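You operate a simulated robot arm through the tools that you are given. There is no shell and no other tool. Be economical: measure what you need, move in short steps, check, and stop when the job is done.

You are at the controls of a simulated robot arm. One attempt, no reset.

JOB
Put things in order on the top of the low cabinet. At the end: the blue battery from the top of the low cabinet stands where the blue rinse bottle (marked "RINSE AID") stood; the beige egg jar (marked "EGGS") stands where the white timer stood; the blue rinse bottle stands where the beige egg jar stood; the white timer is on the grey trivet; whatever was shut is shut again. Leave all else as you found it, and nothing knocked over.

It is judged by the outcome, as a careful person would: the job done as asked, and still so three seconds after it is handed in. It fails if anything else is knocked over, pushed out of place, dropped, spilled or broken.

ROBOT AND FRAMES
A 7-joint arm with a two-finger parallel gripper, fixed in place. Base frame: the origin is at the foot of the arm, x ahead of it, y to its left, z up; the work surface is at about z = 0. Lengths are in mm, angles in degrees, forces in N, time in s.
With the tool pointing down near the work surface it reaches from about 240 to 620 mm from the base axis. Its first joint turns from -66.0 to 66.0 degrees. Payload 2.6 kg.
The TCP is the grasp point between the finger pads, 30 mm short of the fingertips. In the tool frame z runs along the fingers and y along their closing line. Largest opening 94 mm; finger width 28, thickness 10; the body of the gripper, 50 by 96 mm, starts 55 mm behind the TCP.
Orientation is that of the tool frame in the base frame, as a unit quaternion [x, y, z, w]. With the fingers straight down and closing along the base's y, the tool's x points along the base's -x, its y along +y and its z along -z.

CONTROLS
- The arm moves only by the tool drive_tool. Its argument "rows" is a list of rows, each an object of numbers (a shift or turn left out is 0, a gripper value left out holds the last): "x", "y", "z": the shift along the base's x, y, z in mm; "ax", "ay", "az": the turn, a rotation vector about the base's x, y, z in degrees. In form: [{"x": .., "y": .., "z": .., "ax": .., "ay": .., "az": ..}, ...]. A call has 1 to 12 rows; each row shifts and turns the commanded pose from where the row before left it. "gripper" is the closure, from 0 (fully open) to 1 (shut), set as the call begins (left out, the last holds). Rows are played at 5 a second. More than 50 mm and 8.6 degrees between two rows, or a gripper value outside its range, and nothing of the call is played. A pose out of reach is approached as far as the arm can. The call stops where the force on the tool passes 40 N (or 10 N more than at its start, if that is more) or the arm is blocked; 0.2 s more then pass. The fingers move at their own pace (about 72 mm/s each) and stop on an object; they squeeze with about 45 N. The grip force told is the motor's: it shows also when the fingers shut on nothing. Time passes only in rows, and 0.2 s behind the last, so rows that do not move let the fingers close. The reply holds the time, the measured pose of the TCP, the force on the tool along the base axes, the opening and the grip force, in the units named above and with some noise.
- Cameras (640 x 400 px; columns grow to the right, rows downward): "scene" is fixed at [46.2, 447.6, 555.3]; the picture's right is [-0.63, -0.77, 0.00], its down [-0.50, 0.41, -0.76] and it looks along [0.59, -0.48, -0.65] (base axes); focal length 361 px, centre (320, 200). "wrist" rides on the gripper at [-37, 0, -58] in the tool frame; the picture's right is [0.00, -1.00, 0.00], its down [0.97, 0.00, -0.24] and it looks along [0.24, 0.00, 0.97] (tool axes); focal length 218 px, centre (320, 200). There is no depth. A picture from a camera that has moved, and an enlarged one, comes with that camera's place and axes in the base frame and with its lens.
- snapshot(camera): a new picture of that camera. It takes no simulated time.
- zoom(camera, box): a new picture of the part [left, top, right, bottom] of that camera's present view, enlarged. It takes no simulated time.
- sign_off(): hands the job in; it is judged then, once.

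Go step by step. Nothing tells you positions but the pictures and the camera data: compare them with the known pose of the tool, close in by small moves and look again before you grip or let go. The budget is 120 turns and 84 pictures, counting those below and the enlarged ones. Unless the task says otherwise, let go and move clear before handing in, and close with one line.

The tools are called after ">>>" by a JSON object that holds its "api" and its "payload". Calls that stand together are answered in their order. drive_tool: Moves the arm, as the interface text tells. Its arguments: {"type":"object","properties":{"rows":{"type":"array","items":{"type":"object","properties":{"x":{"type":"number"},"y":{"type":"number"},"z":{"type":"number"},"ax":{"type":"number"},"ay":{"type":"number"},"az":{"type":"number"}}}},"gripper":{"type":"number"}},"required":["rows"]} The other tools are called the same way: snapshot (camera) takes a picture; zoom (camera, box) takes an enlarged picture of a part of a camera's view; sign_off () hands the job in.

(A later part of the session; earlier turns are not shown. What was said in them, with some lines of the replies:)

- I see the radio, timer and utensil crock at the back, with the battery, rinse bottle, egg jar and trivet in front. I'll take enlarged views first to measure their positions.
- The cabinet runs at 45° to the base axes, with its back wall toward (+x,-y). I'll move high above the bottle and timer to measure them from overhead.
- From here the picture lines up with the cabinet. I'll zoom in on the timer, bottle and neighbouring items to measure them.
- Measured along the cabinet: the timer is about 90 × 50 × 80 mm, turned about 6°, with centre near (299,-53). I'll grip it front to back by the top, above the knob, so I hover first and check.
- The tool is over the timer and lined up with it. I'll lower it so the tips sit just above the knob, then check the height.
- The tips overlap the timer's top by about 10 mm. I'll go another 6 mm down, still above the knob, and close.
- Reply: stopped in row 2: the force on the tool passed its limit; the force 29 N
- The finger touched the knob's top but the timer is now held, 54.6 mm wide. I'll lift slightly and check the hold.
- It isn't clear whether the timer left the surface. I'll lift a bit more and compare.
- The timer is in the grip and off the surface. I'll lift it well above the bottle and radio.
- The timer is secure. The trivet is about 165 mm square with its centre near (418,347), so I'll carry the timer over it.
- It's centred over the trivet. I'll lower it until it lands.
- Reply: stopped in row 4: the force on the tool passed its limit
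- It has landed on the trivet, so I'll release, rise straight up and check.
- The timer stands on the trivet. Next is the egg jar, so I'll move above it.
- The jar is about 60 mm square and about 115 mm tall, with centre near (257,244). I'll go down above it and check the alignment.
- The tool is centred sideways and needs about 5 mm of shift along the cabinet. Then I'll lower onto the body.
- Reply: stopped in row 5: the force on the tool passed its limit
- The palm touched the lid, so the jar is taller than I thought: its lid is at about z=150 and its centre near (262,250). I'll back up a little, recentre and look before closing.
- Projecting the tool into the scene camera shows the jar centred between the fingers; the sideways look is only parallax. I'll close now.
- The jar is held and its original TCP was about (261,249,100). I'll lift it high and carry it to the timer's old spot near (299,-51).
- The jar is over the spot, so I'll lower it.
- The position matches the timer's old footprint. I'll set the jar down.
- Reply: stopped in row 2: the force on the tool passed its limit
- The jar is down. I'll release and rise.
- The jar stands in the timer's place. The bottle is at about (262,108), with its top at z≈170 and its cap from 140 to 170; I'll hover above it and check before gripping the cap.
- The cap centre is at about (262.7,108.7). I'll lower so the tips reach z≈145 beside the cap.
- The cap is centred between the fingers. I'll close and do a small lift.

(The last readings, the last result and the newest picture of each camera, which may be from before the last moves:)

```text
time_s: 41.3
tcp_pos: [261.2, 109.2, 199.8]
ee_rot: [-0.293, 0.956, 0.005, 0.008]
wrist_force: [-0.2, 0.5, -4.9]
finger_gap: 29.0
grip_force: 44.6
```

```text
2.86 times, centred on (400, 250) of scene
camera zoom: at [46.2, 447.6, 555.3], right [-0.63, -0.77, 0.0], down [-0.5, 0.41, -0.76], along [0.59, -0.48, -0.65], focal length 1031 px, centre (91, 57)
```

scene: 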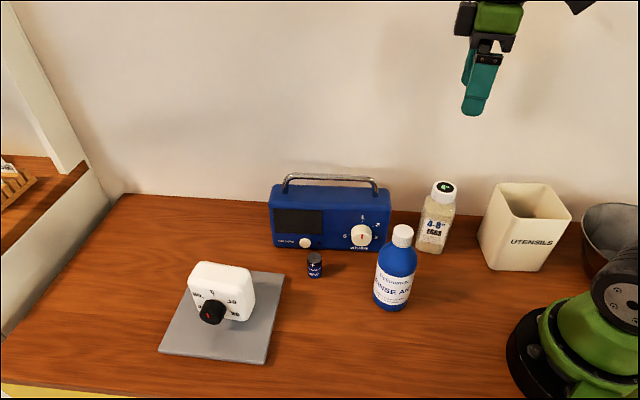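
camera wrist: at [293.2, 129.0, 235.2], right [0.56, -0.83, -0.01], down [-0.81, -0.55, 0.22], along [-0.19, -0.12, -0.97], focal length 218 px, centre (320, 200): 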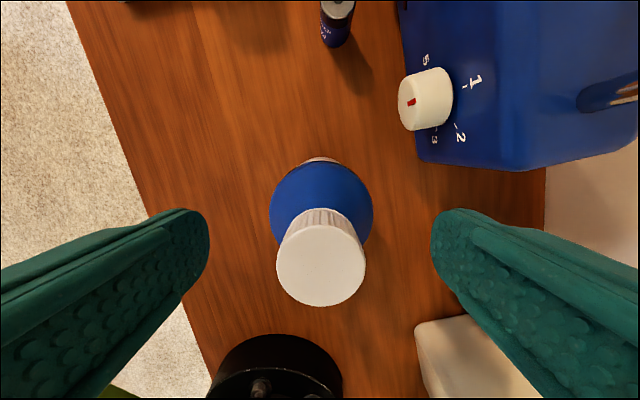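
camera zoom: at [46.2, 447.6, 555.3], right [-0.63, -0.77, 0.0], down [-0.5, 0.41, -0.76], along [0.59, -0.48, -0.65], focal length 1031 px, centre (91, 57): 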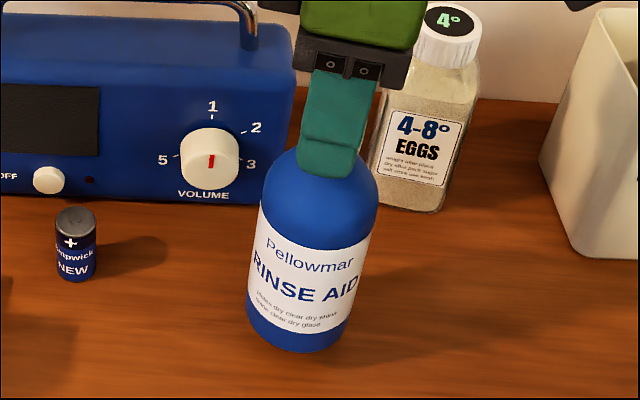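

The bottle is held. Its original TCP was (262,109,175.5), and I'll carry it to (261,249).

>>> {"api": "drive_tool", "payload": {"rows": [{"z": 15}, {"y": 20}, {"y": 30}, {"y": 35}, {"y": 30}, {"y": 17}, {"y": 8}, {}, {"z": -15}, {"z": -12}, {"z": -5}, {}]}}

>>> {"api": "snapshot", "payload": {"camera": "scene"}}

>>> {"api": "zoom", "payload": {"camera": "scene", "box": [280, 260, 400, 380]}}

```text
time_s: 43.9
tcp_pos: [261.8, 248.3, 182.8]
ee_rot: [-0.291, 0.957, 0.005, 0.008]
wrist_force: [0.4, 0.1, -4.1]
finger_gap: 28.9
grip_force: 45.1
```

```text
38 pictures are left
```

scene: 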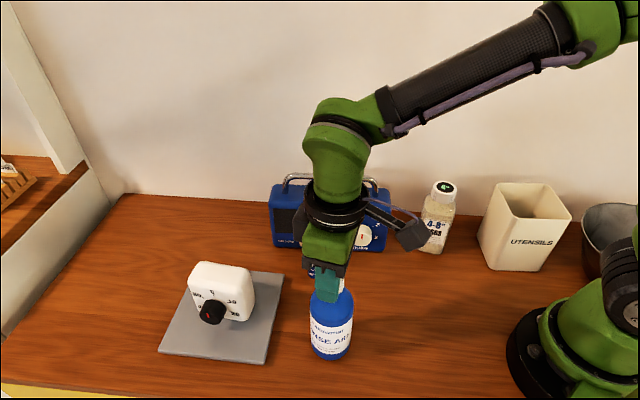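

```text
3.33 times, centred on (340, 320) of scene
camera zoom: at [46.2, 447.7, 555.3], right [-0.63, -0.77, 0.0], down [-0.5, 0.41, -0.76], along [0.59, -0.48, -0.65], focal length 1203 px, centre (253, -200)
```

zoom: 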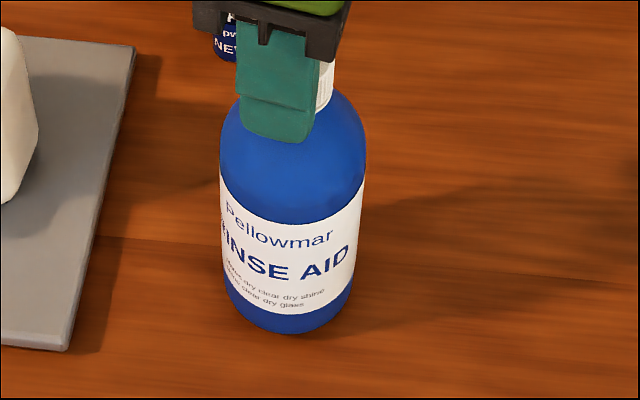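

The bottle matches the jar's old footprint. I'll lower it to contact.

>>> {"api": "drive_tool", "payload": {"rows": [{"z": -3}, {"z": -2}, {"z": -1.5}, {"z": -1}, {"z": -1}, {}]}}

```text
time_s: 45.3
tcp_pos: [261.4, 249.6, 176.5]
ee_rot: [-0.291, 0.957, 0.007, 0.01]
wrist_force: [-10.3, -5.6, 37.7]
finger_gap: 28.8
grip_force: 44.6
```

>>> {"api": "drive_tool", "payload": {"rows": [{"z": 1}, {}]}}

>>> {"api": "drive_tool", "payload": {"rows": [{}, {}, {}, {}], "gripper": 0}}

>>> {"api": "drive_tool", "payload": {"rows": [{"z": 10}, {"z": 30}, {"z": 40}, {"z": 40}, {}]}}

>>> {"api": "snapshot", "payload": {"camera": "scene"}}

>>> {"api": "snapshot", "payload": {"camera": "wrist"}}

```text
time_s: 45.9
tcp_pos: [263.1, 248.9, 176.0]
ee_rot: [-0.294, 0.956, 0.006, 0.01]
wrist_force: [-1.1, 3.0, 23.9]
finger_gap: 29.1
grip_force: 45.1
```

```text
time_s: 46.9
tcp_pos: [262.8, 248.2, 174.8]
ee_rot: [-0.292, 0.956, 0.005, 0.008]
wrist_force: [-0.3, 0.7, -0.7]
finger_gap: 94.1
grip_force: 0.1
```

```text
time_s: 48.1
tcp_pos: [262.8, 246.2, 296.0]
ee_rot: [-0.291, 0.957, 0.005, 0.007]
wrist_force: [-0.2, 0.1, 0.2]
finger_gap: 93.9
grip_force: 0.0
```

```text
36 pictures are left
```

scene: 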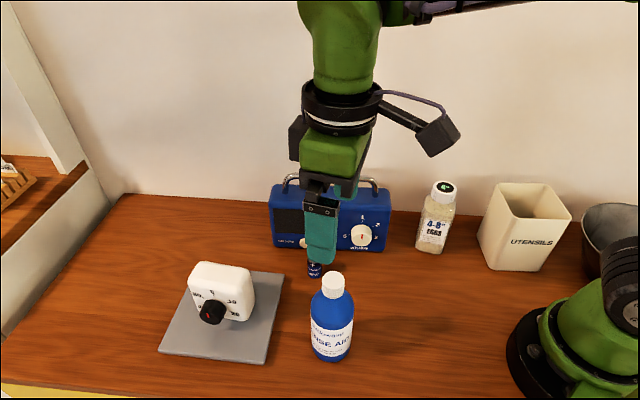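

```text
35 pictures are left
camera wrist: at [293.7, 267.0, 354.9], right [0.56, -0.83, -0.01], down [-0.81, -0.54, 0.22], along [-0.19, -0.12, -0.97], focal length 218 px, centre (320, 200)
```

wrist: 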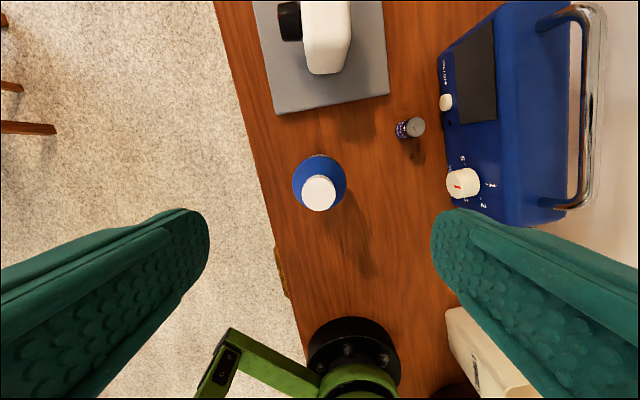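

The bottle stands in the jar's place. The battery is near (392,176); I'll part-close the fingers to keep clear of the radio and hover above it.

>>> {"api": "drive_tool", "payload": {"rows": [{"x": 32, "y": -17}, {"x": 32, "y": -18}, {"x": 32, "y": -18}, {"x": 33, "y": -17}, {"z": -40}, {"z": -40}, {}], "gripper": 0.42}}

>>> {"api": "snapshot", "payload": {"camera": "wrist"}}

>>> {"api": "snapshot", "payload": {"camera": "scene"}}

```text
time_s: 49.7
tcp_pos: [392.2, 177.5, 211.2]
ee_rot: [-0.291, 0.957, 0.004, 0.007]
wrist_force: [0.7, 0.4, -0.8]
finger_gap: 54.5
grip_force: 0.1
```

```text
34 pictures are left
camera wrist: at [424.2, 197.5, 270.5], right [0.56, -0.83, -0.01], down [-0.81, -0.55, 0.22], along [-0.19, -0.12, -0.97], focal length 218 px, centre (320, 200)
```

wrist: 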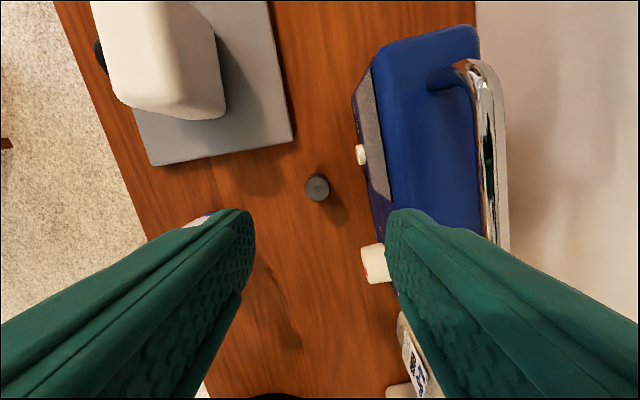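

```text
33 pictures are left
```

scene: 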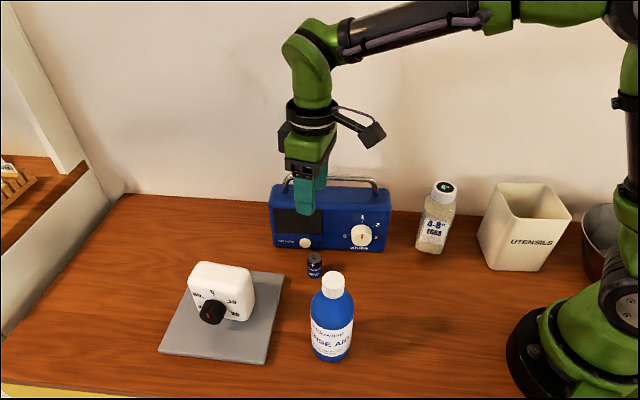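

The battery is at about (390,180) and about 25 mm wide. I'll square the tool with the cabinet for more radio clearance and go partway down.

>>> {"api": "drive_tool", "payload": {"rows": [{"x": -1, "y": 1.5, "az": 5.5}, {"x": -1, "y": 1.2, "az": 5.5}, {"z": -40}, {"z": -40}, {"z": -26}, {}]}}

>>> {"api": "snapshot", "payload": {"camera": "wrist"}}

>>> {"api": "zoom", "payload": {"camera": "scene", "box": [250, 150, 410, 290]}}

```text
time_s: 51.1
tcp_pos: [388.5, 181.9, 108.5]
ee_rot: [-0.382, 0.924, 0.006, 0.007]
wrist_force: [0.0, -0.8, 0.0]
finger_gap: 54.6
grip_force: 0.1
```

```text
32 pictures are left
camera wrist: at [415.3, 206.8, 168.7], right [0.71, -0.71, -0.01], down [-0.69, -0.69, 0.22], along [-0.16, -0.15, -0.97], focal length 218 px, centre (320, 200)
```

wrist: 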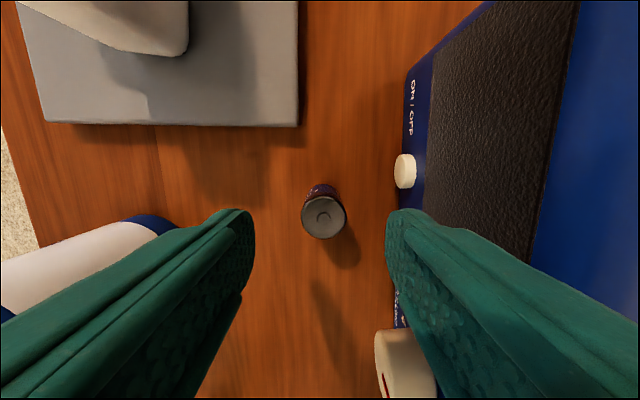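

```text
2.86 times, centred on (330, 220) of scene
camera zoom: at [46.2, 447.6, 555.3], right [-0.63, -0.77, 0.0], down [-0.5, 0.41, -0.76], along [0.59, -0.48, -0.65], focal length 1031 px, centre (291, 143)
```

zoom: 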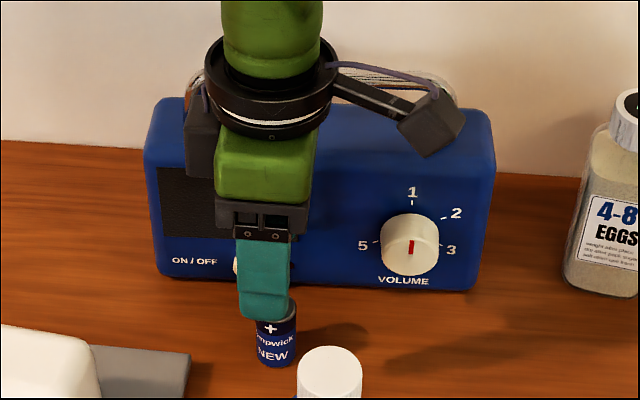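

The battery is nearly centred and the radio button clears the finger by about 15 mm. I'll nudge and lower.

>>> {"api": "drive_tool", "payload": {"rows": [{"x": -0.5, "y": -3, "z": -20}, {"z": -20}, {"z": -10}, {"z": -8}, {}]}}

>>> {"api": "snapshot", "payload": {"camera": "wrist"}}

>>> {"api": "zoom", "payload": {"camera": "scene", "box": [250, 170, 410, 310]}}

```text
time_s: 52.3
tcp_pos: [387.2, 176.4, 50.1]
ee_rot: [-0.383, 0.924, 0.006, 0.007]
wrist_force: [-0.3, -0.5, 0.3]
finger_gap: 54.5
grip_force: 0.0
```

```text
30 pictures are left
camera wrist: at [415.0, 203.2, 110.2], right [0.71, -0.71, -0.01], down [-0.69, -0.69, 0.22], along [-0.16, -0.15, -0.97], focal length 218 px, centre (320, 200)
```

wrist: 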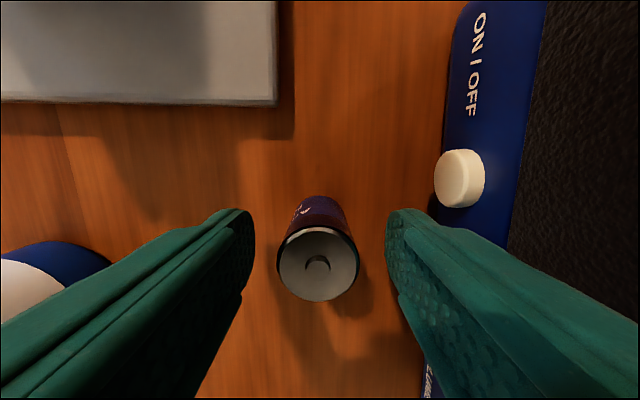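

```text
2.86 times, centred on (330, 240) of scene
camera zoom: at [46.2, 447.6, 555.3], right [-0.63, -0.77, 0.0], down [-0.5, 0.41, -0.76], along [0.59, -0.48, -0.65], focal length 1031 px, centre (291, 86)
```

zoom: 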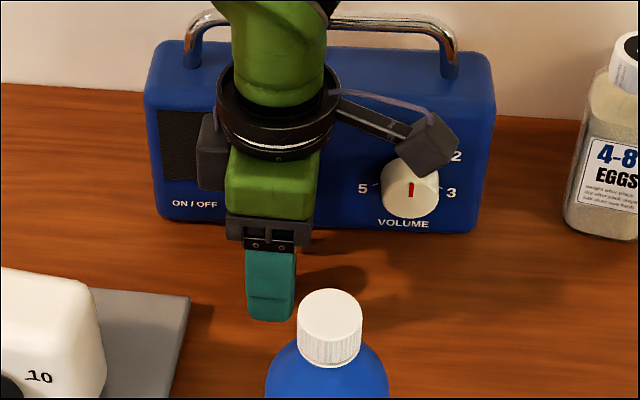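

The battery is centred between the fingers, so I'll close and lift a little.

>>> {"api": "drive_tool", "payload": {"rows": [{}, {}, {}, {}], "gripper": 1}}

>>> {"api": "drive_tool", "payload": {"rows": [{"z": 10}, {"z": 20}, {"z": 30}, {"z": 40}, {"z": 40}, {"z": 30}, {}]}}

>>> {"api": "snapshot", "payload": {"camera": "scene"}}

>>> {"api": "snapshot", "payload": {"camera": "wrist"}}

```text
time_s: 53.3
tcp_pos: [388.2, 177.8, 50.9]
ee_rot: [-0.382, 0.924, 0.005, 0.007]
wrist_force: [-0.2, -0.5, -0.3]
finger_gap: 24.7
grip_force: 44.9
```

```text
time_s: 54.9
tcp_pos: [386.1, 178.7, 221.3]
ee_rot: [-0.383, 0.924, 0.006, 0.007]
wrist_force: [-0.2, -0.5, -1.1]
finger_gap: 24.5
grip_force: 45.7
```

```text
28 pictures are left
```

scene: 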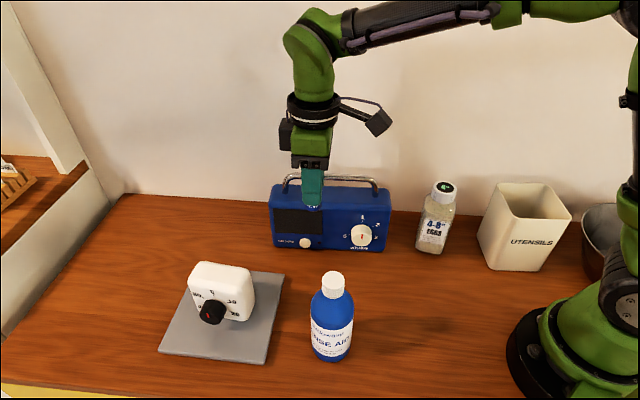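

```text
27 pictures are left
camera wrist: at [414.0, 204.6, 282.3], right [0.71, -0.71, -0.01], down [-0.69, -0.69, 0.22], along [-0.16, -0.15, -0.97], focal length 218 px, centre (320, 200)
```

wrist: 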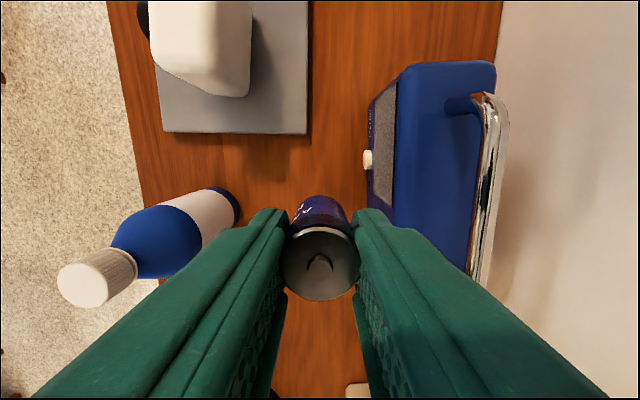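

The battery is held, so I'll carry it to the bottle's old spot at (262,109).

>>> {"api": "drive_tool", "payload": {"rows": [{"x": -20, "y": -11}, {"x": -32, "y": -18}, {"x": -32, "y": -18}, {"x": -26, "y": -15}, {"x": -14, "y": -7.5}, {}, {"z": -40}, {"z": -40}, {"z": -40}, {"z": -30}, {"z": -10}, {}]}}

>>> {"api": "zoom", "payload": {"camera": "scene", "box": [320, 200, 480, 340]}}

```text
time_s: 57.5
tcp_pos: [264.6, 108.8, 60.8]
ee_rot: [-0.383, 0.924, 0.005, 0.006]
wrist_force: [0.5, -0.3, -0.6]
finger_gap: 24.6
grip_force: 44.8
```

```text
2.86 times, centred on (400, 270) of scene
camera zoom: at [46.2, 447.6, 555.3], right [-0.63, -0.77, 0.0], down [-0.5, 0.41, -0.76], along [0.59, -0.48, -0.65], focal length 1031 px, centre (91, 0)
```

zoom: 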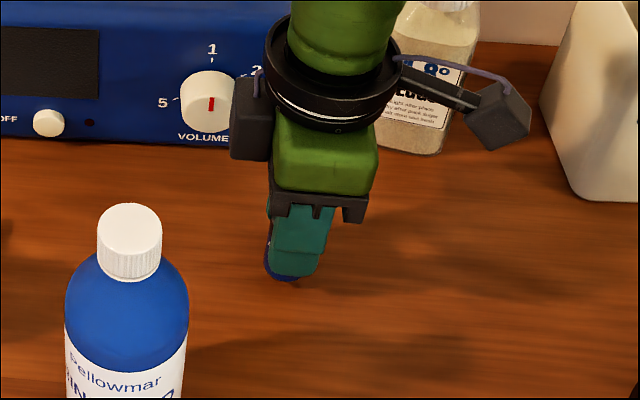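

The position is within a few millimetres. I'll nudge slightly and set the battery down.

>>> {"api": "drive_tool", "payload": {"rows": [{"x": -3, "y": -2, "z": -4}, {"z": -3}, {"z": -1.5}, {"z": -1}, {}]}}

```text
time_s: 58.7
tcp_pos: [260.7, 105.3, 50.7]
ee_rot: [-0.382, 0.924, 0.006, 0.007]
wrist_force: [-0.2, 0.2, -0.8]
finger_gap: 24.6
grip_force: 45.1
```

>>> {"api": "drive_tool", "payload": {"rows": [{"x": 0.5, "y": 1, "z": -0.7}, {"z": -0.7}, {}]}}

```text
time_s: 59.5
tcp_pos: [262.2, 106.3, 48.9]
ee_rot: [-0.381, 0.925, 0.006, 0.007]
wrist_force: [-9.5, -9.8, 37.2]
finger_gap: 24.7
grip_force: 45.6
```

The battery is in contact, so I'll ease off and release with a moderate opening, then rise.

>>> {"api": "drive_tool", "payload": {"rows": [{"z": 0.8}, {}]}}

>>> {"api": "drive_tool", "payload": {"rows": [{}, {}, {}], "gripper": 0.3}}

>>> {"api": "drive_tool", "payload": {"rows": [{"z": 10}, {"z": 30}, {"z": 45}, {"z": 45}, {"z": 45}, {"z": 45}, {"z": 40}, {}]}}

>>> {"api": "snapshot", "payload": {"camera": "scene"}}

>>> {"api": "snapshot", "payload": {"camera": "wrist"}}

```text
time_s: 60.1
tcp_pos: [262.9, 108.6, 50.5]
ee_rot: [-0.382, 0.924, 0.006, 0.008]
wrist_force: [0.9, -1.9, 5.2]
finger_gap: 24.8
grip_force: 45.1
```

```text
time_s: 60.9
tcp_pos: [262.3, 106.9, 52.3]
ee_rot: [-0.381, 0.924, 0.006, 0.007]
wrist_force: [0.1, -0.1, 0.3]
finger_gap: 65.6
grip_force: 0.2
```

```text
time_s: 62.7
tcp_pos: [260.5, 108.1, 308.0]
ee_rot: [-0.383, 0.924, 0.005, 0.007]
wrist_force: [0.4, 0.4, -0.1]
finger_gap: 66.0
grip_force: 0.1
```

```text
25 pictures are left
```

scene: 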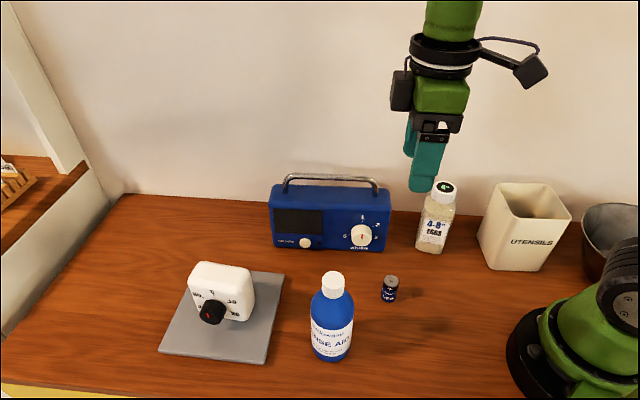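

```text
24 pictures are left
camera wrist: at [287.3, 134.7, 368.6], right [0.71, -0.71, 0.0], down [-0.69, -0.69, 0.22], along [-0.16, -0.15, -0.97], focal length 218 px, centre (320, 200)
```

wrist: 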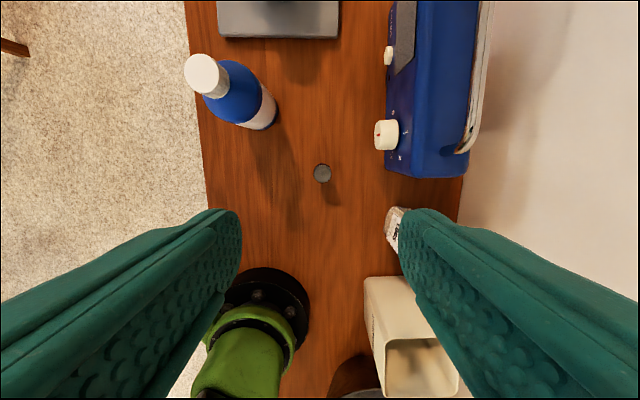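

Every item stands upright in its assigned place, the radio, crock and trivet haven't moved, and the gripper is clear. I never opened anything, so I'm handing in.

>>> {"api": "sign_off", "payload": {}}

```text
The job is handed in.
```

The job is handed in: the timer is on the trivet, the egg jar is where the timer stood, the rinse bottle is where the jar stood, and the battery is where the bottle stood, with nothing knocked over.
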